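You operate a simulated robot arm through the tools that you are given. There is no shell and no other tool. Be economical: measure what you need, move in short steps, check, and stop when the job is done.

Carry out the task below with a simulated robot arm. There is one attempt and no reset: what you move stays moved.

Task
Wipe the cream chipped tile, fill both chips and cap the filler again.
Fine: teal rubbing block before that chip is filled; green stub brush; both go back; the lid waits on the round green mat. Set down upright: rubbing block. A coat counts when it lies all over at full strength: go over it till it gets no stronger. What is to be rubbed or washed off counts as gone when no trace of it is left.

It is judged by the outcome, as a careful person would: the job done as asked, and still so three seconds after it is handed in. It fails if anything else is knocked over, pushed out of place, dropped, spilled or broken. A push-on lid holds only when it is set on centred and level and pressed home; a screw cap is set on level and turned clockwise until tight.

Robot
A 6-joint arm with a two-finger parallel gripper, fixed in place. Base frame: the origin is at the foot of the arm, x ahead of it, y to its left, z up; the work surface is at about z = 88. Lengths are in cm, angles in degrees, forces in N, time in s.
With the tool pointing down near the work surface it reaches from about 36 to 82 cm from the base axis. Its first joint turns from -166.0 to 166.0 degrees. Payload 3.91 kg.
The tool frame sits at the grasp point between the pads (the TCP): z along the fingers, y along the line on which they close. The tips reach 3 cm beyond it. The gripper opens to 11 cm. The fingers are 2 cm wide and 1 cm thick; the gripper's body (4.8 by 11.2 cm) begins 5.5 cm behind the TCP.
Orientation is told as [roll, pitch, yaw] about the base's x, y, z axes, in that order, counted from this pose: with the fingers straight down and closing along the base's y, the tool's x points along the base's -x, its y along +y and its z along -z.

Tools
- The arm moves only by the tool step_arm. Its argument "steps" is one flat list of numbers, 7 for each row, row after row: the shift along the tool's x, y, z in cm, then the turn, a rotation vector about the tool's x, y, z in rad, then the finger opening in cm, from 0 to 11. In form: [dx, dy, dz, rx, ry, rz, hand, dx, dy, dz, rx, ry, rz, hand, ...]. A call has 1 to 12 rows; each row shifts and turns the commanded pose from where the row before left it, along the tool's axes as they then stand. Each row takes 0.2 s and may step no farther than 5 cm and 8.6 degrees from the row before; otherwise, or with a gripper value out of range, the whole call is refused. A pose out of reach is approached as far as the arm can. The call stops where the force on the tool passes 40 N (or 10 N more than at its start, if that is more) or the arm is blocked; 0.2 s more then pass. Each finger travels about 4.5 cm/s and halts on what it meets, pressing with about 34 N; the grip force reading is that of the motor and also rises with nothing between the fingers. The clock runs only during rows and for 0.2 s after the last one: add rows that do not move to give the fingers time. It gives the time, the measured TCP pose, the force on the tool (base axes), the opening and the grip force at its end, in the units of the frame above (readings bear some noise), with the torque about the TCP (base axes, N m) and any sound that the robot's microphone picked up.
- Cameras (640 x 400 px; columns grow to the right, rows downward): "scene" is fixed at [41.02, -49.65, 164.9]; the picture's right is [0.99, 0.14, 0.00], its down [0.08, -0.55, -0.83] and it looks along [-0.12, 0.83, -0.55] (base axes); focal length 352 px, centre (320, 200). "wrist" rides on the gripper at [7.7, 0.7, -11.4] in the tool frame; the picture's right is [-0.09, 1.00, 0.00], its down [-0.80, -0.07, -0.59] and it looks along [-0.59, -0.05, 0.80] (tool axes); focal length 270 px, centre (320, 200). There is no depth. A picture from a camera that has moved, and an enlarged one, comes with that camera's place and axes in the base frame and with its lens. The place of the scene camera against the robot may be out by one fixed shift of up to 1.2 cm in any direction.
- snapshot(camera): a new picture of that camera. The clock stands still meanwhile.
- lift_body(by): slides the trunk up (or, below 0, down) by that many cm; the arm rides with it, the base frame stays. It gives what a move gives, with no picture.
- inspect(camera, box): a new picture of the part [left, top, right, bottom] of that camera's present view, enlarged. The clock stands still meanwhile.
- sign_off(): hands the job in; it is judged then, once.

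Go step by step. Nothing tells you positions but the pictures and the camera data: compare them with the known pose of the tool, close in by small moves and look again before you grip or let go. The budget is 120 turns and 84 pictures, counting those below and the enlarged ones. Unless the task says otherwise, let go and move clear before handing in, and close with one line.

The tools are called after "Emit:" by a JSON object that holds its "fn" and its "kwargs". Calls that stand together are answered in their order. step_arm: Moves the arm, as the interface text tells. Its arguments: {"type":"object","properties":{"steps":{"type":"array","items":{"type":"number"}}},"required":["steps"]} The other tools are called the same way: lift_body (by) slides the trunk up or down; snapshot (camera) takes a picture; inspect (camera, box) takes an enlarged picture of a part of a camera's view; sign_off () hands the job in.

At the start:

```text
time_s: 0.0
tcp_pos: [29.45, 41.5, 120.44]
tcp_rot: [0.0, 0.0, 0.0]
contact_force: [-0.1, -0.3, -0.5]
ft_torque: [-0.02, 0.0, -0.02]
grip_width: 11.0
gripper_force: 0.0
trunk travel left (down, up): [-57.5, 3.5]
```

scene: 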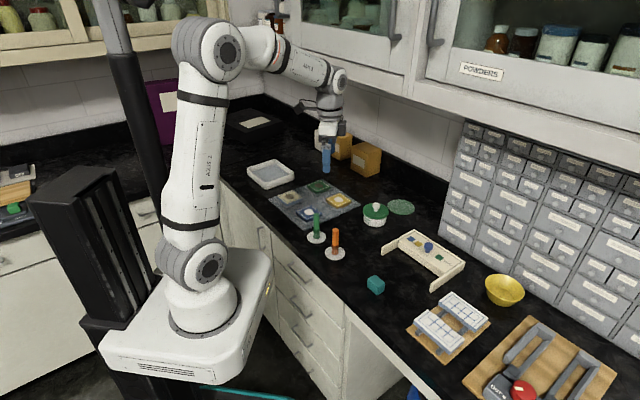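
wrist: 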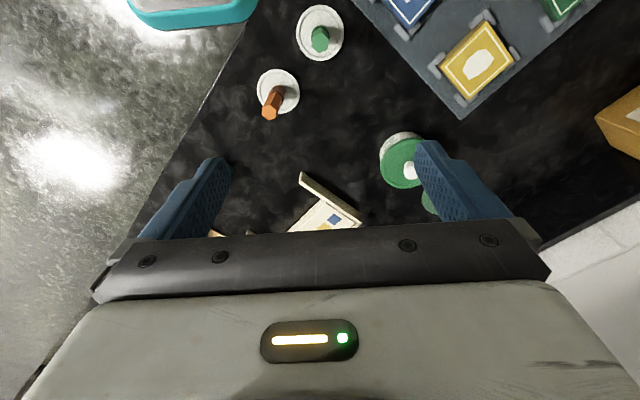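

I see the counter with a tray of tiles, a green-lidded tub, a green and an orange brush in stands, a teal block, and a rack. I'll look closer at the work area first.

Emit:
{"fn": "inspect", "kwargs": {"camera": "scene", "box": [240, 140, 420, 260]}}

Emit:
{"fn": "inspect", "kwargs": {"camera": "scene", "box": [340, 220, 520, 340]}}

```text
3.33 times, centred on (330, 200) of scene
camera zoom: at [41.02, -49.65, 164.9], right [0.99, 0.14, 0.0], down [0.08, -0.55, -0.83], along [-0.12, 0.83, -0.55], focal length 1172 px, centre (287, 200)
```

zoom: 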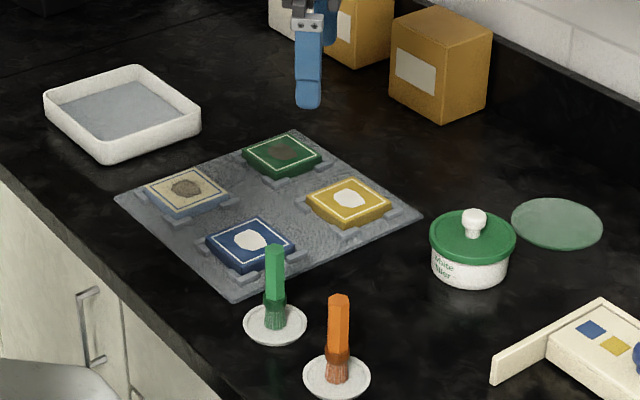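

```text
3.33 times, centred on (430, 280) of scene
camera zoom: at [41.02, -49.65, 164.9], right [0.99, 0.14, 0.0], down [0.08, -0.55, -0.83], along [-0.12, 0.83, -0.55], focal length 1172 px, centre (-47, -67)
```

zoom: 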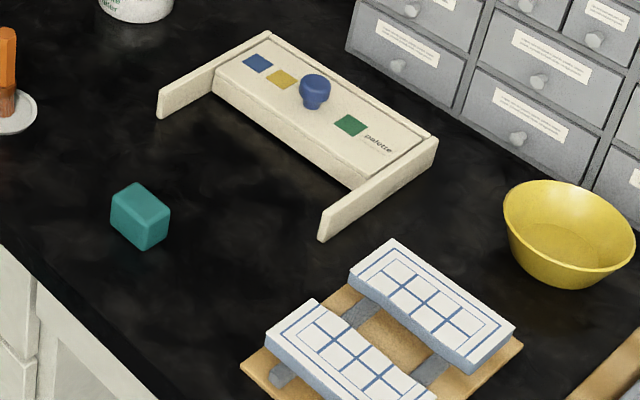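

The tiles sit near x 13–32, y 54–73. I'll fly over to see them from the wrist camera.

Emit:
{"fn": "step_arm", "kwargs": {"steps": [3.5, 2.5, 0, 0, 0, 0, 11, 3.5, 2.5, 0, 0, 0, 0, 11, 3.5, 2.5, 0, 0, 0, 0, 11, 3.5, 2.5, 0, 0, 0, 0, 11, 3.5, 2.5, 0, 0, 0, 0, 11, 3.5, 2.5, 0, 0, 0, 0, 11, 3.5, 2.5, 0, 0, 0, 0, 11, 0, 0, 0, 0, 0, 0, 11]}}

Emit:
{"fn": "snapshot", "kwargs": {"camera": "wrist"}}

```text
time_s: 1.8
tcp_pos: [4.87, 58.63, 120.37]
tcp_rot: [0.1, 0.0, 0.0]
contact_force: [0.8, 0.1, -0.6]
ft_torque: [-0.02, 0.03, -0.02]
grip_width: 11.01
gripper_force: 0.1
trunk travel left (down, up): [-57.5, 3.5]
```

```text
79 pictures are left
camera wrist: at [-2.92, 59.36, 131.83], right [0.09, 1.0, 0.0], down [0.8, -0.07, 0.59], along [0.59, -0.05, -0.8], focal length 270 px, centre (320, 200)
```

wrist: 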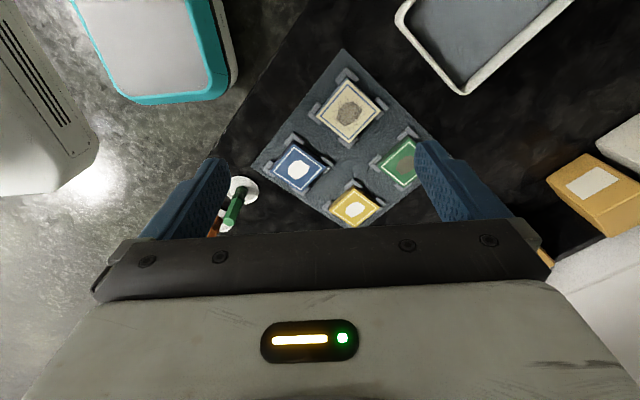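

Emit:
{"fn": "inspect", "kwargs": {"camera": "wrist", "box": [240, 50, 440, 230]}}

Emit:
{"fn": "inspect", "kwargs": {"camera": "scene", "box": [290, 170, 380, 226]}}

```text
2.22 times, centred on (340, 140) of wrist
camera zoom: at [-2.92, 59.36, 131.83], right [0.09, 1.0, 0.0], down [0.8, -0.07, 0.59], along [0.59, -0.05, -0.8], focal length 601 px, centre (276, 333)
```

zoom: 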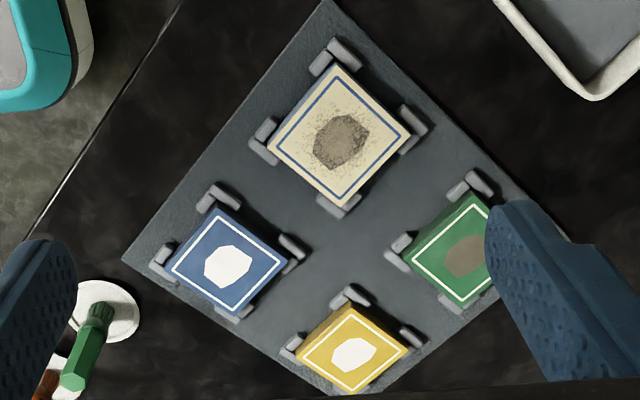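

```text
7.11 times, centred on (335, 198) of scene
camera zoom: at [41.02, -49.65, 164.9], right [0.99, 0.14, 0.0], down [0.08, -0.55, -0.83], along [-0.12, 0.83, -0.55], focal length 2501 px, centre (213, 214)
```

zoom: 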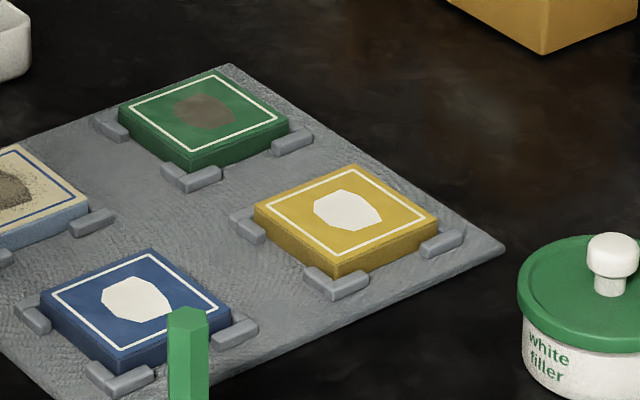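

Only the cream and green tiles have open brown chips (cream dusty too); blue and yellow are already filled. I'll first go for the teal block near (45.5, 21.3).

Emit:
{"fn": "step_arm", "kwargs": {"steps": [-2.9, -3.76, 0, 0, 0, 0, 11, -2.9, -3.76, 0, 0, 0, 0, 11, -2.9, -3.76, 0, 0, 0, 0, 11, -2.9, -3.76, 0, 0, 0, 0, 11, -2.9, -3.76, 0, 0, 0, 0, 11, -2.9, -3.76, 0, 0, 0, 0, 11, -2.9, -3.76, 0, 0, 0, 0, 11, -2.9, -3.76, 0, 0, 0, 0, 11, -2.9, -3.76, 0, 0, 0, 0, 11, -2.9, -3.76, 0, 0, 0, 0, 11, 0, 0, 5, 0, 0, 0, 11, 0, 0, 5, 0, 0, 0, 11]}}

Emit:
{"fn": "snapshot", "kwargs": {"camera": "wrist"}}

```text
time_s: 4.4
tcp_pos: [34.22, 21.36, 110.18]
tcp_rot: [-0.1, 0.0, 0.1]
contact_force: [-0.2, 0.2, -0.3]
ft_torque: [0.0, 0.01, 0.02]
grip_width: 11.01
gripper_force: 0.0
trunk travel left (down, up): [-57.5, 3.5]
```

```text
76 pictures are left
camera wrist: at [26.51, 21.99, 121.75], right [0.09, 1.0, 0.0], down [0.8, -0.07, 0.59], along [0.59, -0.05, -0.8], focal length 270 px, centre (320, 200)
```

wrist: 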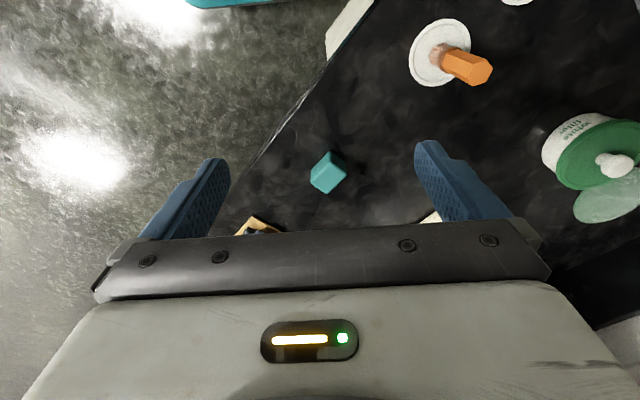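

Emit:
{"fn": "inspect", "kwargs": {"camera": "wrist", "box": [280, 130, 376, 202]}}

```text
5.56 times, centred on (328, 166) of wrist
camera zoom: at [26.51, 21.99, 121.75], right [0.09, 1.0, 0.0], down [0.8, -0.07, 0.59], along [0.59, -0.05, -0.8], focal length 1502 px, centre (276, 389)
```

zoom: 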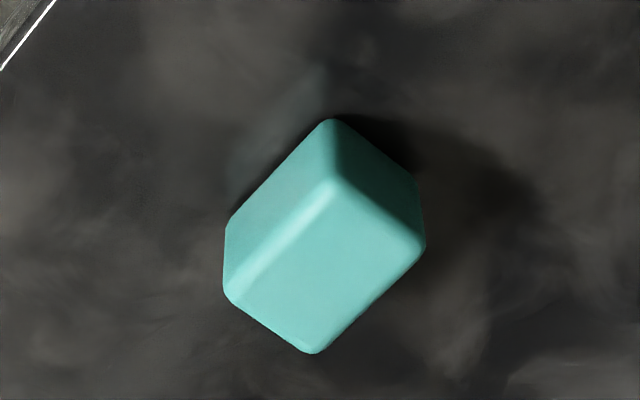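

Teal block is centred about (45.6, 21.5), about 3 x 4 x 3.2 cm, turned 45°. I'll move over it, turn the gripper by -45° yaw and descend part way.

Emit:
{"fn": "step_arm", "kwargs": {"steps": [-3.8, 0.05, 0, 0, 0, 0, 8, -3.8, 0.05, 0, 0, 0, 0, 7, -3.8, 0.05, 0, 0, 0, 0, 7, 0, 0, 0, 0, 0, 0.1309, 7, 0, 0, 0, 0, 0, 0.1309, 7, 0, 0, 0, 0, 0, 0.1309, 7, 0, 0, 0, 0, 0, 0.1309, 7, 0, 0, 0, 0, 0, 0.1309, 7, 0, 0, 0, 0, 0, 0.1309, 7, 0, 0, 4.7, 0, 0, 0, 7, 0, 0, 4.7, 0, 0, 0, 7, 0, 0, 2.8, 0, 0, 0, 7]}}

Emit:
{"fn": "snapshot", "kwargs": {"camera": "wrist"}}

Emit:
{"fn": "inspect", "kwargs": {"camera": "scene", "box": [330, 240, 450, 315]}}

```text
time_s: 7.0
tcp_pos: [45.28, 21.32, 98.22]
tcp_rot: [-0.1, 0.0, -44.9]
contact_force: [0.1, 0.2, -0.1]
ft_torque: [-0.02, -0.02, 0.03]
grip_width: 7.01
gripper_force: 0.1
trunk travel left (down, up): [-57.5, 3.5]
```

```text
74 pictures are left
camera wrist: at [40.22, 27.14, 109.65], right [0.77, 0.64, 0.0], down [0.52, -0.62, 0.59], along [0.38, -0.46, -0.8], focal length 270 px, centre (320, 200)
```

wrist: 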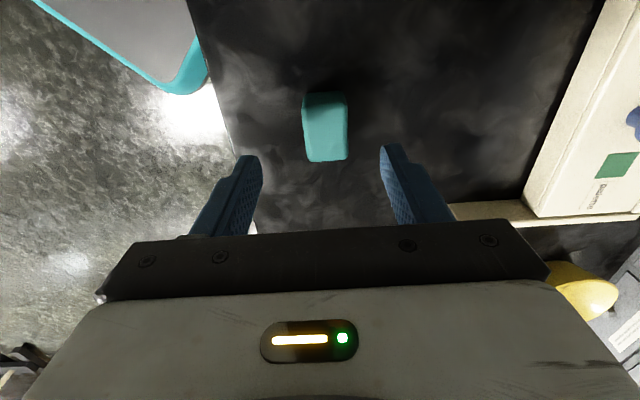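

```text
5.33 times, centred on (390, 278) of scene
camera zoom: at [41.02, -49.65, 164.9], right [0.99, 0.14, 0.0], down [0.08, -0.55, -0.83], along [-0.12, 0.83, -0.55], focal length 1876 px, centre (-53, -213)
```

zoom: 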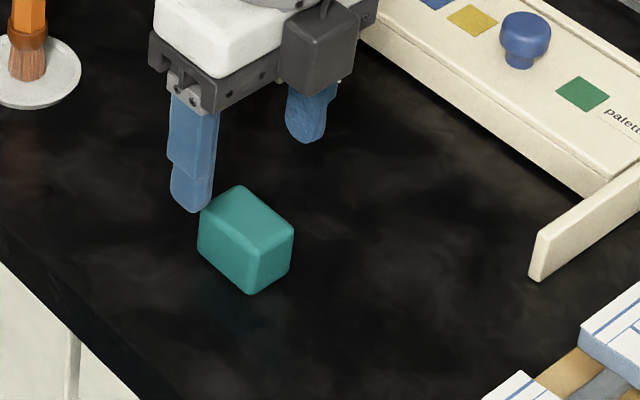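

The gripper is nearly centred over the block; small correction, descend to z≈92.2 and close.

Emit:
{"fn": "step_arm", "kwargs": {"steps": [-0.2, 0.2, 2, 0, 0, 0, 7, 0, 0, 2, 0, 0, 0, 7, 0, 0, 2, 0, 0, 0, 7, 0, 0, 0, 0, 0, 0, 5, 0, 0, 0, 0, 0, 0, 4, 0, 0, 0, 0, 0, 0, 3, 0, 0, 0, 0, 0, 0, 2, 0, 0, 0, 0, 0, 0, 2, 0, 0, 0, 0, 0, 0, 2]}}

Emit:
{"fn": "snapshot", "kwargs": {"camera": "wrist"}}

```text
time_s: 9.0
tcp_pos: [45.6, 21.47, 92.23]
tcp_rot: [-0.1, 0.0, -45.0]
contact_force: [0.1, 0.5, -0.1]
ft_torque: [0.02, 0.01, 0.0]
grip_width: 3.09
gripper_force: 34.1
trunk travel left (down, up): [-57.5, 3.5]
```

```text
72 pictures are left
camera wrist: at [40.55, 27.19, 103.64], right [0.77, 0.64, 0.0], down [0.52, -0.62, 0.59], along [0.38, -0.46, -0.8], focal length 270 px, centre (320, 200)
```

wrist: 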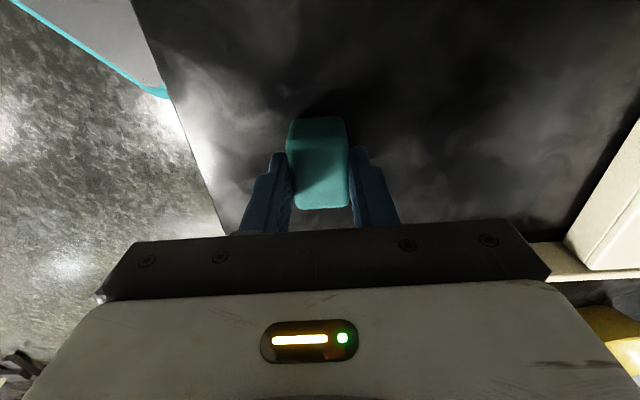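

Block gripped. Lift and carry to above the cream tile.

Emit:
{"fn": "step_arm", "kwargs": {"steps": [0, 0, -5, 0, 0, 0, 2, 0, 0, -5, 0, 0, 0, 2, 0, 0, -4, 0, 0, 0, 2, 4.8, 0.45, 0, 0, 0, 0, 2, 4.8, 0.45, 0, 0, 0, 0, 2, 4.8, 0.45, 0, 0, 0, 0, 2, 4.8, 0.45, 0, 0, 0, 0, 2, 4.8, 0.45, 0, 0, 0, 0, 2, 4.8, 0.45, 0, 0, 0, 0, 2, 4.8, 0.45, 0, 0, 0, 0, 2, 4.8, 0.45, 0, 0, 0, 0, 2, 4.8, 0.45, 0, 0, 0, 0, 2]}}

Emit:
{"fn": "step_arm", "kwargs": {"steps": [4.8, 0.45, 0, 0, 0, 0, 2, 4.8, 0.45, 0, 0, 0, 0, 2, 0, 0, 3, 0, 0, 0, 2, 0, 0, 0, 0, 0, 0, 2]}}

Emit:
{"fn": "snapshot", "kwargs": {"camera": "wrist"}}

Emit:
{"fn": "inspect", "kwargs": {"camera": "scene", "box": [240, 150, 360, 225]}}

```text
time_s: 11.6
tcp_pos: [17.82, 54.94, 106.05]
tcp_rot: [0.0, -0.1, -44.9]
contact_force: [0.1, -0.3, -0.6]
ft_torque: [0.01, 0.0, 0.0]
grip_width: 1.99
gripper_force: 0.1
trunk travel left (down, up): [-57.5, 3.5]
```

```text
time_s: 12.6
tcp_pos: [11.9, 62.64, 103.27]
tcp_rot: [-0.1, 0.0, -44.9]
contact_force: [-0.4, 0.7, -0.1]
ft_torque: [-0.01, 0.02, 0.0]
grip_width: 2.0
gripper_force: 0.1
trunk travel left (down, up): [-57.5, 3.5]
```

```text
71 pictures are left
camera wrist: at [6.78, 68.32, 114.68], right [0.77, 0.64, 0.0], down [0.52, -0.62, 0.59], along [0.38, -0.46, -0.8], focal length 270 px, centre (320, 200)
```

wrist: 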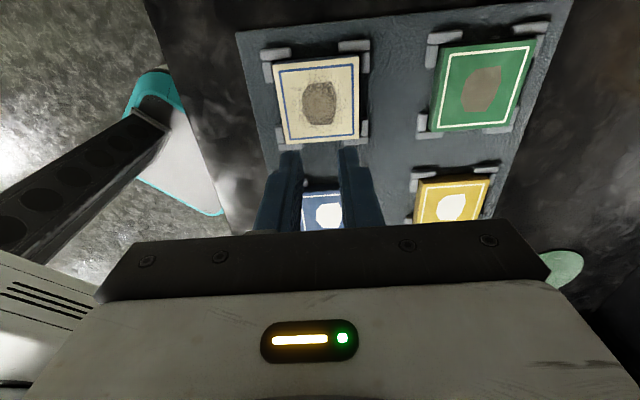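

```text
5.33 times, centred on (300, 188) of scene
camera zoom: at [41.02, -49.65, 164.9], right [0.99, 0.14, 0.0], down [0.08, -0.55, -0.83], along [-0.12, 0.83, -0.55], focal length 1876 px, centre (427, 267)
```

zoom: 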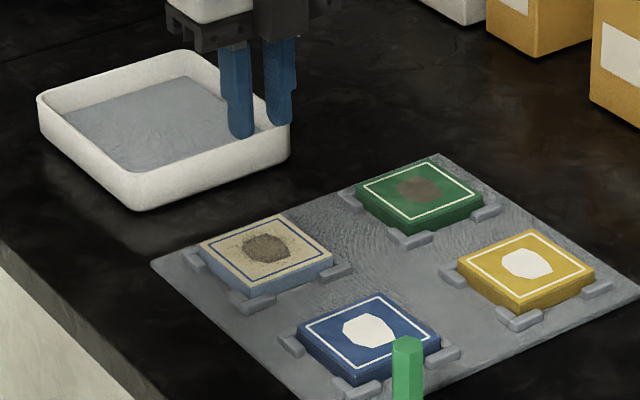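

The block is no longer between the fingers; it slipped. I need to find it.

Emit:
{"fn": "snapshot", "kwargs": {"camera": "scene"}}

Emit:
{"fn": "inspect", "kwargs": {"camera": "scene", "box": [300, 215, 420, 305]}}

```text
69 pictures are left
```

scene: 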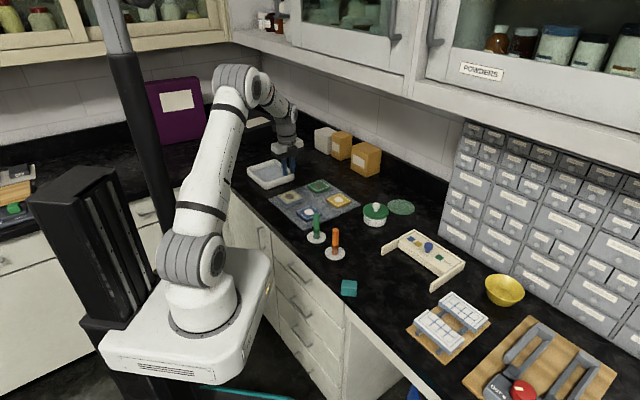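

```text
4.44 times, centred on (360, 260) of scene
camera zoom: at [41.02, -49.65, 164.9], right [0.99, 0.14, 0.0], down [0.08, -0.55, -0.83], along [-0.12, 0.83, -0.55], focal length 1563 px, centre (142, -67)
```

zoom: 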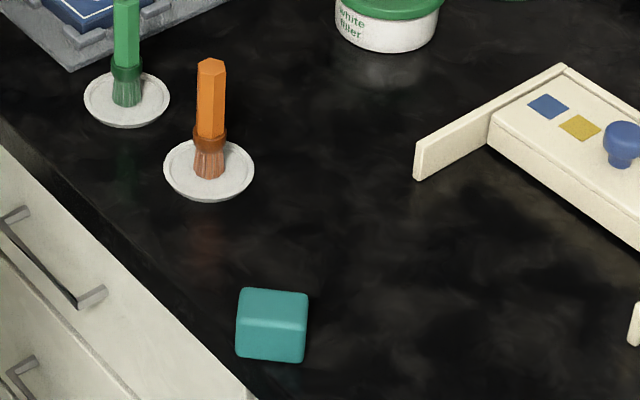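

The block fell back on the counter near (38, 19), still near its start and reachable. I'll go back, keeping high over the brushes (tops at about z 98).

Emit:
{"fn": "step_arm", "kwargs": {"steps": [0, 0, -4, 0, 0, 0, 6, -4.32, -1.09, 0, 0, 0, 0, 7, -4.32, -1.09, 0, 0, 0, 0, 7, -4.32, -1.09, 0, 0, 0, 0, 7, -4.32, -1.09, 0, 0, 0, 0, 7, -4.32, -1.09, 0, 0, 0, 0, 7, -4.32, -1.09, 0, 0, 0, 0, 7, -4.32, -1.09, 0, 0, 0, 0, 7, -4.32, -1.09, 0, 0, 0, 0, 7, -4.32, -1.09, 0, 0, 0, 0, 7, -4.32, -1.09, 0, 0, 0, 0, 7, -4.32, -1.09, 0, 0, 0, 0, 7]}}

Emit:
{"fn": "step_arm", "kwargs": {"steps": [0, 0, 4, 0, 0, 0, 7, 0, 0, 0, 0, 0, 0, 7]}}

Emit:
{"fn": "snapshot", "kwargs": {"camera": "wrist"}}

```text
time_s: 15.2
tcp_pos: [36.91, 20.11, 107.38]
tcp_rot: [0.1, 0.0, -45.0]
contact_force: [0.5, -1.3, -0.3]
ft_torque: [-0.01, -0.01, -0.03]
grip_width: 7.0
gripper_force: 0.0
trunk travel left (down, up): [-57.5, 3.5]
```

```text
time_s: 15.8
tcp_pos: [36.88, 20.16, 103.17]
tcp_rot: [0.1, 0.0, -44.9]
contact_force: [0.4, 0.4, -0.7]
ft_torque: [-0.02, -0.01, 0.03]
grip_width: 7.01
gripper_force: 0.1
trunk travel left (down, up): [-57.5, 3.5]
```

```text
67 pictures are left
camera wrist: at [31.77, 26.01, 114.56], right [0.77, 0.64, 0.0], down [0.52, -0.62, 0.59], along [0.38, -0.46, -0.8], focal length 270 px, centre (320, 200)
```

wrist: 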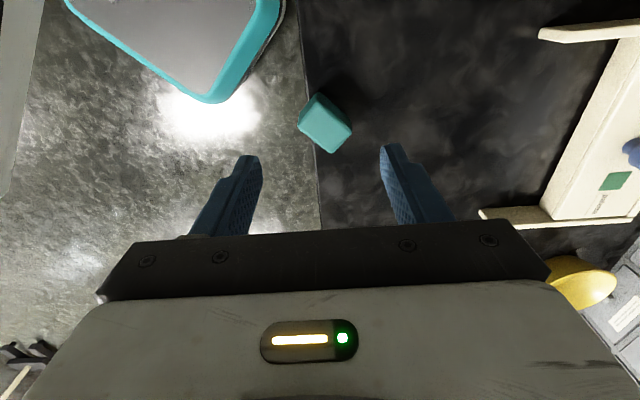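

Emit:
{"fn": "inspect", "kwargs": {"camera": "wrist", "box": [285, 85, 365, 160]}}

```text
5.33 times, centred on (325, 122) of wrist
camera zoom: at [31.77, 26.01, 114.56], right [0.77, 0.64, 0.0], down [0.52, -0.62, 0.59], along [0.38, -0.46, -0.8], focal length 1442 px, centre (293, 613)
```

zoom: 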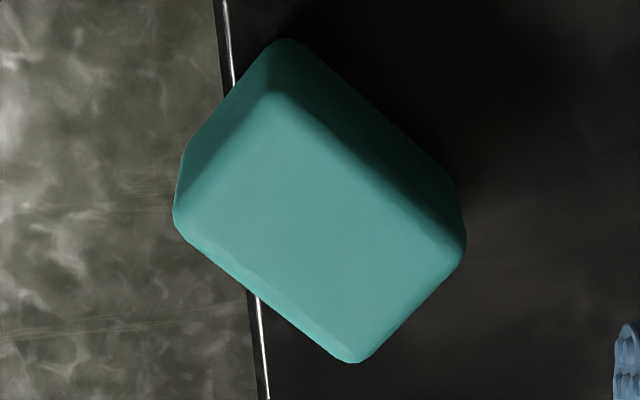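

The block lies flat with its long side along x, centred about (38.1, 19.0), close to the counter edge. I'll turn back to yaw 0, go lower this time (tips almost to the counter) and grip it.

Emit:
{"fn": "step_arm", "kwargs": {"steps": [0, 0, 0, 0, 0, -0.1309, 7, 0, 0, 0, 0, 0, -0.1309, 7, 0, 0, 0, 0, 0, -0.1309, 7, 0, 0, 0, 0, 0, -0.1309, 7, 0, 0, 0, 0, 0, -0.1309, 7, 0, 0, 0, 0, 0, -0.1309, 7, -1.22, -1.16, 0, 0, 0, 0, 7, 0, 0, 3.9, 0, 0, 0, 7, 0, 0, 2, 0, 0, 0, 7]}}

Emit:
{"fn": "inspect", "kwargs": {"camera": "wrist", "box": [220, 90, 420, 240]}}

```text
time_s: 17.8
tcp_pos: [38.12, 19.04, 97.16]
tcp_rot: [0.0, 0.1, 0.1]
contact_force: [-0.3, 0.4, -0.4]
ft_torque: [0.0, 0.0, -0.02]
grip_width: 6.99
gripper_force: 0.1
trunk travel left (down, up): [-57.5, 3.5]
```

```text
2.67 times, centred on (320, 165) of wrist
camera zoom: at [30.31, 19.68, 108.72], right [0.09, 1.0, 0.0], down [0.8, -0.07, 0.59], along [0.59, -0.05, -0.8], focal length 721 px, centre (320, 293)
```

zoom: 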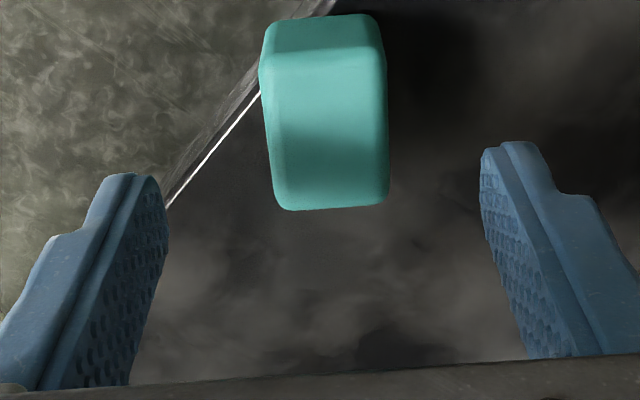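

Emit:
{"fn": "step_arm", "kwargs": {"steps": [0, 0, 3, 0, 0, 0, 7, 0, 0, 2.7, 0, 0, 0, 7, 0, 0, 0, 0, 0, 0, 5, 0, 0, 0, 0, 0, 0, 4, 0, 0, 0, 0, 0, 0, 3, 0, 0, 0, 0, 0, 0, 2, 0, 0, 0, 0, 0, 0, 1, 0, 0, 0, 0, 0, 0, 0, 0, 0, 0, 0, 0, 0, 0]}}

Emit:
{"fn": "step_arm", "kwargs": {"steps": [0, 0, -0.5, 0, 0, 0, 0, 0, 0, -0.7, 0, 0, 0, 0, 0, 0, -0.8, 0, 0, 0, 0, 0, 0, 0, 0, 0, 0, 0]}}

Emit:
{"fn": "inspect", "kwargs": {"camera": "wrist", "box": [220, 90, 420, 240]}}

```text
time_s: 19.8
tcp_pos: [38.24, 19.11, 91.62]
tcp_rot: [0.0, 0.1, 0.0]
contact_force: [-0.6, 0.5, -0.2]
ft_torque: [-0.02, -0.01, 0.03]
grip_width: 3.13
gripper_force: 33.7
trunk travel left (down, up): [-57.5, 3.5]
```

```text
time_s: 20.8
tcp_pos: [38.3, 19.02, 93.7]
tcp_rot: [0.0, 0.1, 0.1]
contact_force: [0.5, 0.7, -0.8]
ft_torque: [0.0, -0.01, 0.0]
grip_width: 3.1
gripper_force: 34.2
trunk travel left (down, up): [-57.5, 3.5]
```

```text
2.67 times, centred on (320, 165) of wrist
camera zoom: at [30.36, 19.57, 105.06], right [0.09, 1.0, 0.0], down [0.8, -0.07, 0.59], along [0.59, -0.05, -0.8], focal length 721 px, centre (320, 293)
```

zoom: 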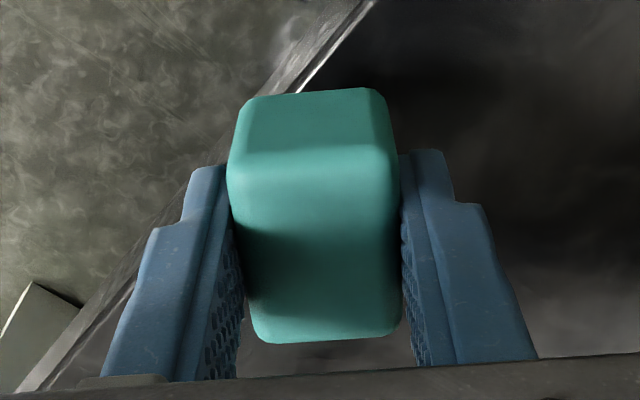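

The block is firmly held now and upright. I'll lift gently and carry it slowly.

Emit:
{"fn": "step_arm", "kwargs": {"steps": [0, 0, -1, 0, 0, 0, 0, 0, 0, -2, 0, 0, 0, 0, 0, 0, -2.5, 0, 0, 0, 0, 0, 0, -2.5, 0, 0, 0, 0, 0, 0, -2.5, 0, 0, 0, 0, 0, 0, -2, 0, 0, 0, 0, 0, 0, -1, 0, 0, 0, 0, 0.7, 1.1, 0, 0, 0, 0, 0, 1.34, 2.185, 0, 0, 0, 0, 0, 1.34, 2.185, 0, 0, 0, 0, 0, 1.34, 2.185, 0, 0, 0, 0, 0, 0.7, 1.1, 0, 0, 0, 0, 0]}}

Emit:
{"fn": "step_arm", "kwargs": {"steps": [0.7, 1.1, 0, 0, 0, 0, 0, 1.34, 2.185, 0, 0, 0, 0, 0, 1.34, 2.185, 0, 0, 0, 0, 0, 1.34, 2.185, 0, 0, 0, 0, 0, 1.34, 2.185, 0, 0, 0, 0, 0, 1.34, 2.185, 0, 0, 0, 0, 0, 1.34, 2.185, 0, 0, 0, 0, 0, 1.34, 2.185, 0, 0, 0, 0, 0, 1.34, 2.185, 0, 0, 0, 0, 0, 1.34, 2.185, 0, 0, 0, 0, 0, 0.7, 1.1, 0, 0, 0, 0, 0]}}

```text
time_s: 23.4
tcp_pos: [32.51, 27.76, 107.16]
tcp_rot: [0.0, 0.0, 0.0]
contact_force: [0.7, 0.3, 0.3]
ft_torque: [-0.03, 0.01, -0.02]
grip_width: 3.12
gripper_force: 33.9
trunk travel left (down, up): [-57.5, 3.5]
```

```text
time_s: 25.8
tcp_pos: [19.29, 49.68, 107.15]
tcp_rot: [0.0, 0.0, 0.0]
contact_force: [0.1, -0.4, 0.3]
ft_torque: [-0.01, 0.0, -0.02]
grip_width: 3.11
gripper_force: 34.2
trunk travel left (down, up): [-57.5, 3.5]
```

Emit:
{"fn": "step_arm", "kwargs": {"steps": [0.8, 1.3, 0, 0, 0, 0, 0, 1.4, 2.4, 0, 0, 0, 0, 0, 1.6, 2.6, 0, 0, 0, 0, 0, 1.6, 2.7, 0, 0, 0, 0, 0, 1.6, 2.6, 0, 0, 0, 0, 0, 0.8, 1.4, 0, 0, 0, 0, 0, 0, 0, 0, 0, 0, 0.1309, 0, 0, 0, 0, 0, 0, 0.1309, 0, 0, 0, 0, 0, 0, 0.1309, 0, 0, 0, 0, 0, 0, 0.1309, 0, 0, 0, 0, 0, 0, 0.1309, 0, 0, 0, 0, 0, 0, 0.1309, 0]}}

Emit:
{"fn": "snapshot", "kwargs": {"camera": "wrist"}}

```text
time_s: 28.4
tcp_pos: [11.42, 62.72, 107.16]
tcp_rot: [-0.1, 0.0, -45.1]
contact_force: [0.5, -0.7, -0.5]
ft_torque: [-0.02, -0.01, 0.01]
grip_width: 3.13
gripper_force: 33.6
trunk travel left (down, up): [-57.5, 3.5]
```

```text
63 pictures are left
camera wrist: at [6.3, 68.52, 118.6], right [0.77, 0.64, 0.0], down [0.52, -0.62, 0.59], along [0.38, -0.46, -0.8], focal length 270 px, centre (320, 200)
```

wrist: 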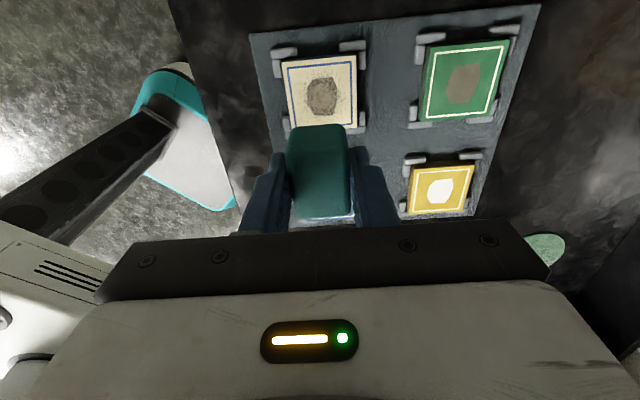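

The block is over the cream tile. Lower to just above it.

Emit:
{"fn": "step_arm", "kwargs": {"steps": [0, 0, 2, 0, 0, 0, 0, 0, 0, 3, 0, 0, 0, 0, 0, 0, 3, 0, 0, 0, 0, 0, 0, 2.5, 0, 0, 0, 0, 0, 0, 1.2, 0, 0, 0, 0, 0, 0, 0.4, 0, 0, 0, 0, 0, 0, 0.3, 0, 0, 0, 0, 0, 0, 0, 0, 0, 0, 0]}}

Emit:
{"fn": "inspect", "kwargs": {"camera": "scene", "box": [250, 150, 350, 225]}}

```text
time_s: 30.2
tcp_pos: [11.51, 62.78, 94.69]
tcp_rot: [0.0, 0.0, -45.1]
contact_force: [0.2, 0.2, -0.7]
ft_torque: [0.01, 0.02, 0.02]
grip_width: 3.12
gripper_force: 34.2
trunk travel left (down, up): [-57.5, 3.5]
```

```text
5.33 times, centred on (300, 188) of scene
camera zoom: at [41.02, -49.65, 164.9], right [0.99, 0.14, 0.0], down [0.08, -0.55, -0.83], along [-0.12, 0.83, -0.55], focal length 1876 px, centre (427, 267)
```

zoom: 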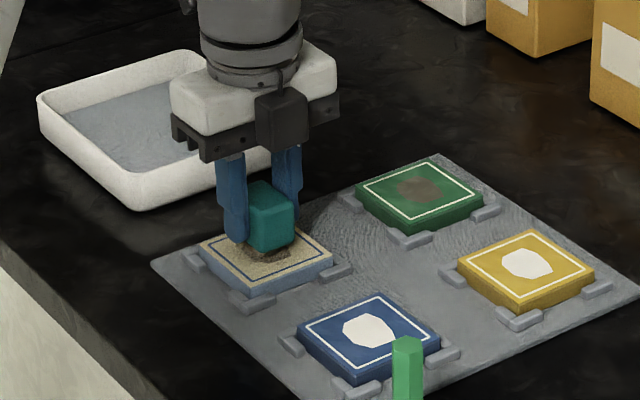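

Emit:
{"fn": "step_arm", "kwargs": {"steps": [0, 0, 0.3, 0, 0, 0, 0, 0, 0, 0.2, 0, 0, 0, 0, 0, 0, 0, 0, 0, 0, 0]}}

Emit:
{"fn": "step_arm", "kwargs": {"steps": [0, 0, 0.2, 0, 0, 0, 0, 0, 0, 0.1, 0, 0, 0, 0, 0, 0, 0, 0, 0, 0, 0]}}

```text
time_s: 31.0
tcp_pos: [11.44, 62.67, 94.24]
tcp_rot: [0.1, 0.1, -45.0]
contact_force: [-0.5, 0.8, 0.4]
ft_torque: [-0.02, -0.01, -0.01]
grip_width: 3.13
gripper_force: 33.8
trunk travel left (down, up): [-57.5, 3.5]
```

```text
time_s: 31.8
tcp_pos: [11.43, 62.7, 94.03]
tcp_rot: [0.1, 0.1, -45.0]
contact_force: [-0.5, 0.0, 0.4]
ft_torque: [0.0, 0.01, -0.01]
grip_width: 3.13
gripper_force: 34.0
trunk travel left (down, up): [-57.5, 3.5]
```

Emit:
{"fn": "step_arm", "kwargs": {"steps": [0, 0, 0.2, 0, 0, 0, 0, 0, 0, 0, 0, 0, 0, 0]}}

Emit:
{"fn": "step_arm", "kwargs": {"steps": [0, 0, 0.2, 0, 0, 0, 0, 0, 0, 0, 0, 0, 0, 0]}}

Emit:
{"fn": "step_arm", "kwargs": {"steps": [0, 0, 0.15, 0, 0, 0, 0, 0, 0, 0, 0, 0, 0, 0]}}

```text
time_s: 32.4
tcp_pos: [11.43, 62.7, 93.66]
tcp_rot: [0.0, 0.0, -45.0]
contact_force: [1.3, 0.3, 3.5]
ft_torque: [-0.02, -0.02, 0.01]
grip_width: 3.12
gripper_force: 33.6
trunk travel left (down, up): [-57.5, 3.5]
```

```text
time_s: 33.0
tcp_pos: [11.37, 62.65, 93.75]
tcp_rot: [0.2, 0.2, -45.0]
contact_force: [0.5, -1.3, 16.8]
ft_torque: [-0.14, -0.09, 0.01]
grip_width: 3.13
gripper_force: 34.3
trunk travel left (down, up): [-57.5, 3.5]
```

```text
time_s: 33.6
tcp_pos: [11.45, 62.68, 93.87]
tcp_rot: [0.3, 0.2, -45.0]
contact_force: [3.6, 2.8, 33.8]
ft_torque: [-0.15, -0.16, 0.04]
grip_width: 3.12
gripper_force: 34.1
trunk travel left (down, up): [-57.5, 3.5]
```

Contact found; back off to a light ~10 N press and start rubbing in a zigzag.

Emit:
{"fn": "step_arm", "kwargs": {"steps": [0, 0, -0.22, 0, 0, 0, 0, -1.3, -0.9, 0, 0, 0, 0, 0, 0, -0.9, 0, 0, 0, 0, 0, 1.3, 0, 0, 0, 0, 0, 0, 1.3, 0, 0, 0, 0, 0, 0, 0, 0.9, 0, 0, 0, 0, 0, -1.3, 0, 0, 0, 0, 0, 0, -1.3, 0, 0, 0, 0, 0, 0, 0, 0.9, 0, 0, 0, 0, 0, 1.3, 0, 0, 0, 0, 0, 0, 1.3, 0, 0, 0, 0, 0, 0]}}

Emit:
{"fn": "step_arm", "kwargs": {"steps": [0, 0.9, 0, 0, 0, 0, 0, -1.3, 0, 0, 0, 0, 0, 0, -1.3, 0, 0, 0, 0, 0, 0, 0, 0.9, 0, 0, 0, 0, 0, 1.3, 0, 0, 0, 0, 0, 0, 1.3, 0, 0, 0, 0, 0, 0, 0, -1.2, 0, 0, 0, 0, 0, 0, -1.2, 0, 0, 0, 0, 0, 0, -1.2, 0, 0, 0, 0, 0, -1.3, 0, 0, 0, 0, 0, 0, 0, 1.8, 0, 0, 0, 0, 0]}}

```text
time_s: 36.0
tcp_pos: [10.65, 63.36, 93.7]
tcp_rot: [-0.1, 0.0, -45.0]
contact_force: [10.3, -8.3, 18.3]
ft_torque: [-0.32, -0.36, 0.0]
grip_width: 3.11
gripper_force: 34.2
trunk travel left (down, up): [-57.5, 3.5]
```

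```text
time_s: 38.4
tcp_pos: [11.13, 62.31, 93.7]
tcp_rot: [0.0, -0.1, -45.0]
contact_force: [-11.6, -11.8, 22.9]
ft_torque: [-0.26, 0.5, 0.08]
grip_width: 3.12
gripper_force: 33.6
trunk travel left (down, up): [-57.5, 3.5]
```

Emit:
{"fn": "step_arm", "kwargs": {"steps": [0, 0, -1, 0, 0, 0, 0, 0, 0, -2.5, 0, 0, 0, 0, 0, 0, -3, 0, 0, 0, 0, 0, 0, -3, 0, 0, 0, 0, 0, 0, -2.5, 0, 0, 0, 0, 0, 0, -1, 0, 0, 0, 0]}}

Emit:
{"fn": "inspect", "kwargs": {"camera": "wrist", "box": [260, 30, 380, 130]}}

```text
time_s: 39.8
tcp_pos: [11.35, 62.58, 106.8]
tcp_rot: [0.0, 0.0, -44.9]
contact_force: [-0.3, 0.1, 0.3]
ft_torque: [-0.02, 0.0, -0.02]
grip_width: 3.13
gripper_force: 34.3
trunk travel left (down, up): [-57.5, 3.5]
```

```text
4.00 times, centred on (320, 80) of wrist
camera zoom: at [6.28, 68.39, 118.09], right [0.77, 0.64, 0.0], down [0.52, -0.62, 0.59], along [0.38, -0.46, -0.8], focal length 1081 px, centre (320, 680)
```

zoom: 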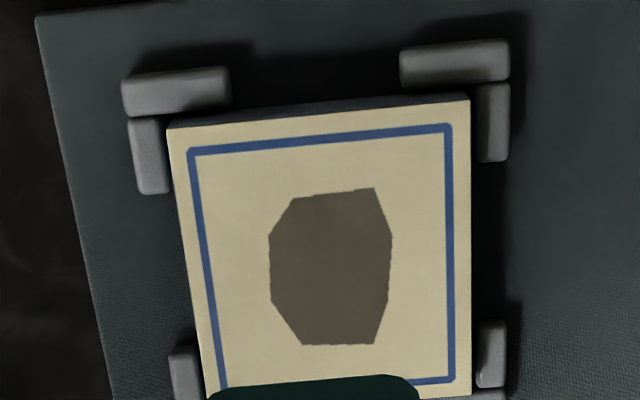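

The cream tile is clean. Now carry the block slowly back to its starting place (45.6, 21.5).

Emit:
{"fn": "step_arm", "kwargs": {"steps": [-1.33, -0.12, 0, 0, 0, 0, 0, -2.665, -0.2425, 0, 0, 0, 0, 0, -2.665, -0.2425, 0, 0, 0, 0, 0, -2.665, -0.2425, 0, 0, 0, 0, 0, -2.665, -0.2425, 0, 0, 0, 0, 0, -2.665, -0.2425, 0, 0, 0, 0, 0, -2.665, -0.2425, 0, 0, 0, 0, 0, -2.665, -0.2425, 0, 0, 0, 0, 0, -2.665, -0.2425, 0, 0, 0, 0, 0, -2.665, -0.2425, 0, 0, 0, 0, 0, -2.665, -0.2425, 0, 0, 0, 0, 0, -1.33, -0.12, 0, 0, 0, 0, 0]}}

Emit:
{"fn": "step_arm", "kwargs": {"steps": [-1.33, -0.12, 0, 0, 0, 0, 0, -2.665, -0.2425, 0, 0, 0, 0, 0, -2.665, -0.2425, 0, 0, 0, 0, 0, -2.665, -0.2425, 0, 0, 0, 0, 0, -2.665, -0.2425, 0, 0, 0, 0, 0, -2.665, -0.2425, 0, 0, 0, 0, 0, -2.665, -0.2425, 0, 0, 0, 0, 0, -2.665, -0.2425, 0, 0, 0, 0, 0, -2.665, -0.2425, 0, 0, 0, 0, 0, -1.33, -0.12, 0, 0, 0, 0, 0, 0, 0, 0, 0, 0, 0, 0]}}

```text
time_s: 42.4
tcp_pos: [30.18, 40.04, 106.63]
tcp_rot: [-0.1, 0.0, -45.0]
contact_force: [-0.1, -1.2, -0.6]
ft_torque: [0.01, 0.0, 0.01]
grip_width: 3.13
gripper_force: 33.6
trunk travel left (down, up): [-57.5, 3.5]
```

```text
time_s: 44.8
tcp_pos: [45.75, 21.59, 106.69]
tcp_rot: [0.0, 0.1, -44.9]
contact_force: [0.2, 0.6, -1.5]
ft_torque: [-0.04, 0.02, 0.0]
grip_width: 3.1
gripper_force: 34.2
trunk travel left (down, up): [-57.5, 3.5]
```

Emit:
{"fn": "step_arm", "kwargs": {"steps": [0, -0.19, 2, 0, 0, 0, 0, 0, 0, 3, 0, 0, 0, 0, 0, 0, 3, 0, 0, 0, 0, 0, 0, 3, 0, 0, 0, 0, 0, 0, 2, 0, 0, 0, 0, 0, 0, 1.1, 0, 0, 0, 0, 0, 0, 0.4, 0, 0, 0, 0, 0, 0, 0, 0, 0, 0, 0]}}

Emit:
{"fn": "step_arm", "kwargs": {"steps": [0, 0, 0.2, 0, 0, 0, 0, 0, 0, 0, 0, 0, 0, 0]}}

Emit:
{"fn": "step_arm", "kwargs": {"steps": [0, 0, 0.15, 0, 0, 0, 0, 0, 0, 0, 0, 0, 0, 0]}}

```text
time_s: 46.6
tcp_pos: [45.53, 21.53, 92.38]
tcp_rot: [0.0, 0.0, -45.0]
contact_force: [-0.4, -0.7, -0.2]
ft_torque: [-0.02, -0.04, 0.0]
grip_width: 3.12
gripper_force: 33.9
trunk travel left (down, up): [-57.5, 3.5]
```

```text
time_s: 47.2
tcp_pos: [45.5, 21.57, 92.11]
tcp_rot: [0.0, -0.1, -45.0]
contact_force: [0.1, -0.1, -1.0]
ft_torque: [-0.02, 0.0, 0.04]
grip_width: 3.13
gripper_force: 34.3
trunk travel left (down, up): [-57.5, 3.5]
```

```text
time_s: 47.8
tcp_pos: [45.49, 21.49, 91.73]
tcp_rot: [0.0, 0.0, -44.9]
contact_force: [0.5, -0.1, 0.0]
ft_torque: [-0.04, -0.01, -0.01]
grip_width: 3.13
gripper_force: 34.6
trunk travel left (down, up): [-57.5, 3.5]
```

Emit:
{"fn": "step_arm", "kwargs": {"steps": [0, 0, 0.12, 0, 0, 0, 0, 0, 0, 0, 0, 0, 0, 0]}}

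Emit:
{"fn": "step_arm", "kwargs": {"steps": [0, 0, 0.12, 0, 0, 0, 0, 0, 0, 0, 0, 0, 0, 0]}}

```text
time_s: 48.4
tcp_pos: [45.39, 21.67, 91.65]
tcp_rot: [0.0, -0.1, -45.0]
contact_force: [-0.8, -0.2, -0.4]
ft_torque: [0.01, -0.01, -0.01]
grip_width: 3.13
gripper_force: 34.2
trunk travel left (down, up): [-57.5, 3.5]
```

```text
time_s: 49.0
tcp_pos: [45.42, 21.69, 91.53]
tcp_rot: [0.1, 0.0, -45.0]
contact_force: [0.5, -1.0, 1.7]
ft_torque: [0.03, 0.0, 0.02]
grip_width: 3.13
gripper_force: 34.2
trunk travel left (down, up): [-57.5, 3.5]
```

Emit:
{"fn": "step_arm", "kwargs": {"steps": [0, 0, 0.06, 0, 0, 0, 0, 0, 0, 0, 0, 0, 0, 0]}}

Emit:
{"fn": "step_arm", "kwargs": {"steps": [0, 0, 0, 0, 0, 0, 3.2, 0, 0, 0, 0, 0, 0, 3.6, 0, 0, 0, 0, 0, 0, 4.2, 0, 0, 0, 0, 0, 0, 5, 0, 0, 0, 0, 0, 0, 6.5, 0, 0, 0, 0, 0, 0, 6.5, 0, 0, -2, 0, 0, 0, 6.5, 0, 0, -3, 0, 0, 0, 6.5, 0, 0, -4, 0, 0, 0, 6.5]}}

Emit:
{"fn": "snapshot", "kwargs": {"camera": "wrist"}}

Emit:
{"fn": "inspect", "kwargs": {"camera": "scene", "box": [240, 150, 460, 305]}}

```text
time_s: 49.6
tcp_pos: [45.43, 21.62, 91.65]
tcp_rot: [0.0, 0.0, -44.9]
contact_force: [-2.2, 3.8, 9.5]
ft_torque: [0.17, 0.14, -0.03]
grip_width: 3.13
gripper_force: 34.0
trunk travel left (down, up): [-57.5, 3.5]
```

```text
time_s: 51.6
tcp_pos: [45.59, 21.51, 100.65]
tcp_rot: [0.0, 0.0, -45.0]
contact_force: [-0.7, -0.1, -0.3]
ft_torque: [-0.02, 0.0, -0.01]
grip_width: 6.5
gripper_force: 0.0
trunk travel left (down, up): [-57.5, 3.5]
```

```text
60 pictures are left
camera wrist: at [40.51, 27.43, 112.09], right [0.77, 0.64, 0.0], down [0.52, -0.62, 0.59], along [0.38, -0.46, -0.8], focal length 270 px, centre (320, 200)
```

wrist: 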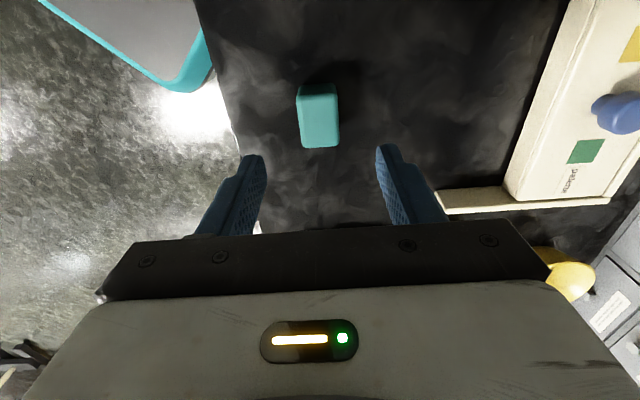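

```text
2.58 times, centred on (350, 228) of scene
camera zoom: at [41.02, -49.65, 164.9], right [0.99, 0.14, 0.0], down [0.08, -0.55, -0.83], along [-0.12, 0.83, -0.55], focal length 908 px, centre (243, 129)
```

zoom: 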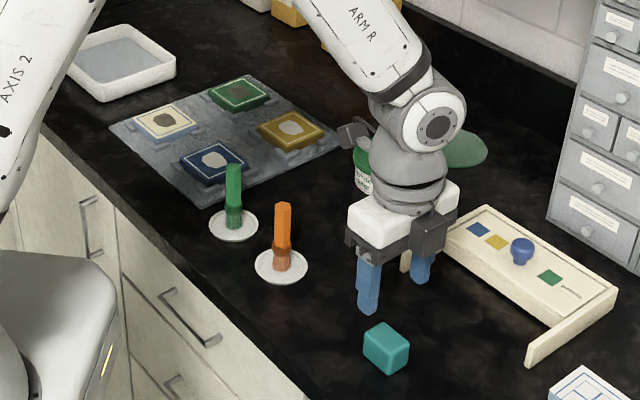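

Block is back in place and upright. Next: view the filler pot.

Emit:
{"fn": "step_arm", "kwargs": {"steps": [0, 0, -4.5, 0, 0, -0.1309, 7, 0, 0, -4.5, 0, 0, -0.1309, 7, 0, 0, 0, 0, 0, -0.1309, 7, 0, 0, 0, 0, 0, -0.1309, 7, 0, 0, 0, 0, 0, -0.1309, 7, 0, 0, 0, 0, 0, -0.1309, 7]}}

Emit:
{"fn": "step_arm", "kwargs": {"steps": [1.66, 4.2, 0, 0, 0, 0, 7, 1.66, 4.2, 0, 0, 0, 0, 7, 1.66, 4.2, 0, 0, 0, 0, 7, 1.66, 4.2, 0, 0, 0, 0, 7, 1.66, 4.2, 0, 0, 0, 0, 7, 1.66, 4.2, 0, 0, 0, 0, 7, 1.66, 4.2, 0, 0, 0, 0, 7, 0, 0, 2, 0, 0, 0, 7, 0, 0, 0, 0, 0, 0, 7]}}

Emit:
{"fn": "snapshot", "kwargs": {"camera": "wrist"}}

```text
time_s: 53.0
tcp_pos: [45.54, 21.56, 109.45]
tcp_rot: [0.0, -0.1, 0.3]
contact_force: [-0.1, 0.7, -0.4]
ft_torque: [0.03, -0.01, 0.01]
grip_width: 7.0
gripper_force: 0.1
trunk travel left (down, up): [-57.5, 3.5]
```

```text
time_s: 55.0
tcp_pos: [33.72, 50.89, 107.44]
tcp_rot: [0.0, 0.0, 0.0]
contact_force: [-0.6, 0.1, 0.2]
ft_torque: [0.01, 0.0, 0.01]
grip_width: 7.0
gripper_force: 0.1
trunk travel left (down, up): [-57.5, 3.5]
```

```text
58 pictures are left
camera wrist: at [25.97, 51.49, 118.88], right [0.09, 1.0, 0.0], down [0.8, -0.07, 0.59], along [0.59, -0.05, -0.8], focal length 270 px, centre (320, 200)
```

wrist: 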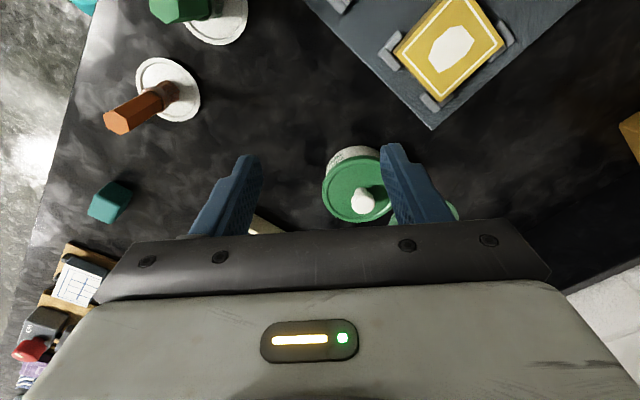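

The knob is at about (44, 54.5), top near z 95.5. Move over it and look again.

Emit:
{"fn": "step_arm", "kwargs": {"steps": [-3.4, 1.2, 0, 0, 0, 0, 7, -3.4, 1.2, 0, 0, 0, 0, 7, -3.4, 1.2, 0, 0, 0, 0, 6, 0, 0, 3, 0, 0, 0, 6, 0, 0, 0, 0, 0, 0, 6]}}

Emit:
{"fn": "snapshot", "kwargs": {"camera": "wrist"}}

Emit:
{"fn": "inspect", "kwargs": {"camera": "scene", "box": [330, 180, 430, 243]}}

```text
time_s: 56.2
tcp_pos: [44.2, 54.51, 104.66]
tcp_rot: [0.0, 0.0, 0.1]
contact_force: [-0.5, -0.1, 0.5]
ft_torque: [0.04, 0.02, 0.01]
grip_width: 6.02
gripper_force: 0.1
trunk travel left (down, up): [-57.5, 3.5]
```

```text
57 pictures are left
camera wrist: at [36.44, 55.16, 116.03], right [0.09, 1.0, 0.0], down [0.8, -0.07, 0.59], along [0.59, -0.05, -0.8], focal length 270 px, centre (320, 200)
```

wrist: 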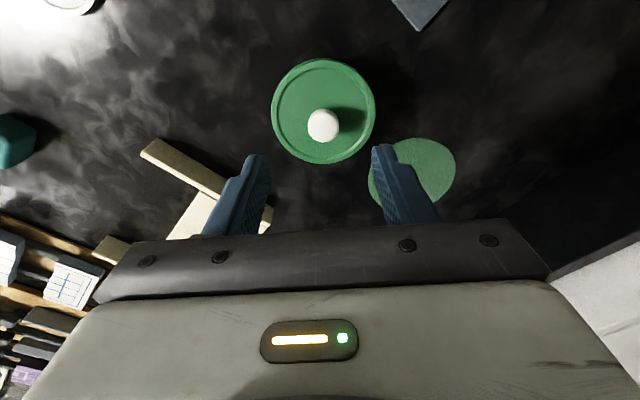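

```text
6.35 times, centred on (380, 212) of scene
camera zoom: at [41.02, -49.65, 164.9], right [0.99, 0.14, 0.0], down [0.08, -0.55, -0.83], along [-0.12, 0.83, -0.55], focal length 2233 px, centre (-61, 127)
```

zoom: 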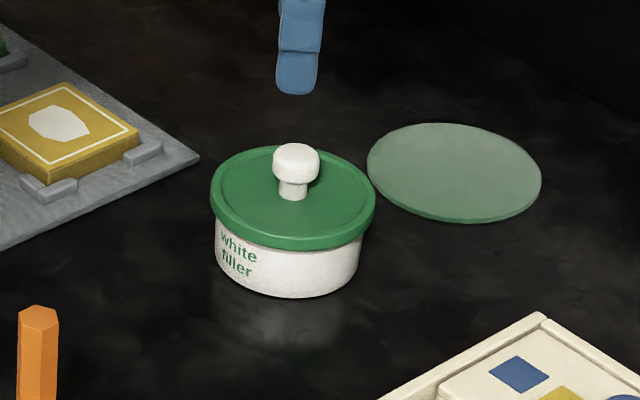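

Knob centre is about (44.1, 54.78). Descend around the knob, tips just above the lid.

Emit:
{"fn": "step_arm", "kwargs": {"steps": [0.1, 0.25, 3, 0, 0, 0, 6, 0, 0, 3, 0, 0, 0, 6, 0, 0, 1.5, 0, 0, 0, 6, 0, 0, 0.8, 0, 0, 0, 6, 0, 0, 0, 0, 0, 0, 6]}}

Emit:
{"fn": "inspect", "kwargs": {"camera": "wrist", "box": [220, 100, 420, 240]}}

Emit:
{"fn": "inspect", "kwargs": {"camera": "scene", "box": [340, 180, 420, 230]}}

```text
time_s: 57.4
tcp_pos: [44.01, 54.78, 96.23]
tcp_rot: [0.0, 0.0, 0.1]
contact_force: [0.4, -0.1, 0.1]
ft_torque: [0.02, 0.02, 0.02]
grip_width: 5.99
gripper_force: 0.0
trunk travel left (down, up): [-57.5, 3.5]
```

```text
2.86 times, centred on (320, 170) of wrist
camera zoom: at [36.25, 55.34, 107.65], right [0.09, 1.0, 0.0], down [0.8, -0.07, 0.59], along [0.59, -0.05, -0.8], focal length 772 px, centre (320, 286)
```

zoom: 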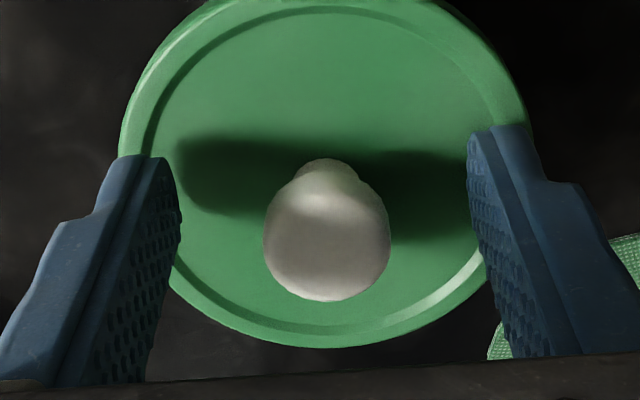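

```text
8.00 times, centred on (380, 205) of scene
camera zoom: at [41.02, -49.65, 164.9], right [0.99, 0.14, 0.0], down [0.08, -0.55, -0.83], along [-0.12, 0.83, -0.55], focal length 2813 px, centre (-160, 160)
```

zoom: 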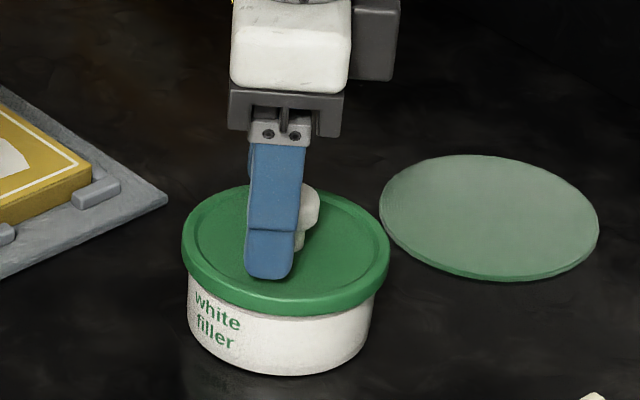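

Emit:
{"fn": "step_arm", "kwargs": {"steps": [-0.6, 0.12, 0, 0, 0, 0, 6, 0, 0, 0.2, 0, 0, 0, 6, 0, 0, 0.2, 0, 0, 0, 6, 0, 0, 0, 0, 0, 0, 6]}}

Emit:
{"fn": "inspect", "kwargs": {"camera": "wrist", "box": [220, 100, 420, 240]}}

Emit:
{"fn": "inspect", "kwargs": {"camera": "scene", "box": [340, 180, 420, 230]}}

```text
time_s: 58.4
tcp_pos: [44.53, 54.91, 95.77]
tcp_rot: [0.0, 0.0, 0.1]
contact_force: [0.4, -0.1, -0.8]
ft_torque: [-0.04, 0.01, -0.01]
grip_width: 5.99
gripper_force: 0.0
trunk travel left (down, up): [-57.5, 3.5]
```

```text
2.86 times, centred on (320, 170) of wrist
camera zoom: at [36.79, 55.52, 107.17], right [0.09, 1.0, 0.0], down [0.8, -0.07, 0.59], along [0.59, -0.05, -0.8], focal length 772 px, centre (320, 286)
```

zoom: 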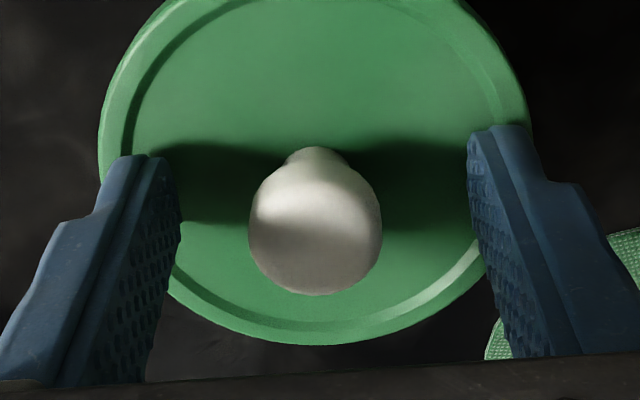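

```text
8.00 times, centred on (380, 205) of scene
camera zoom: at [41.02, -49.65, 164.9], right [0.99, 0.14, 0.0], down [0.08, -0.55, -0.83], along [-0.12, 0.83, -0.55], focal length 2813 px, centre (-160, 160)
```

zoom: 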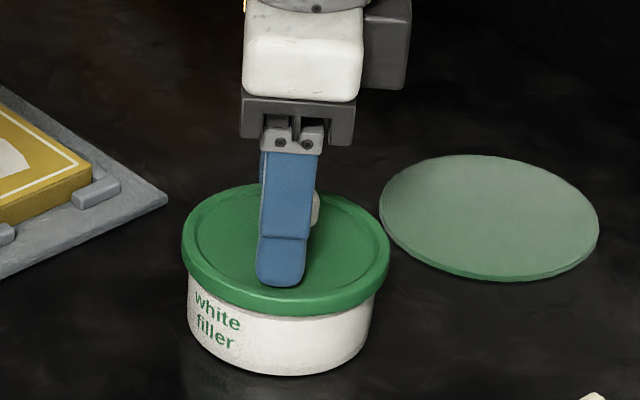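

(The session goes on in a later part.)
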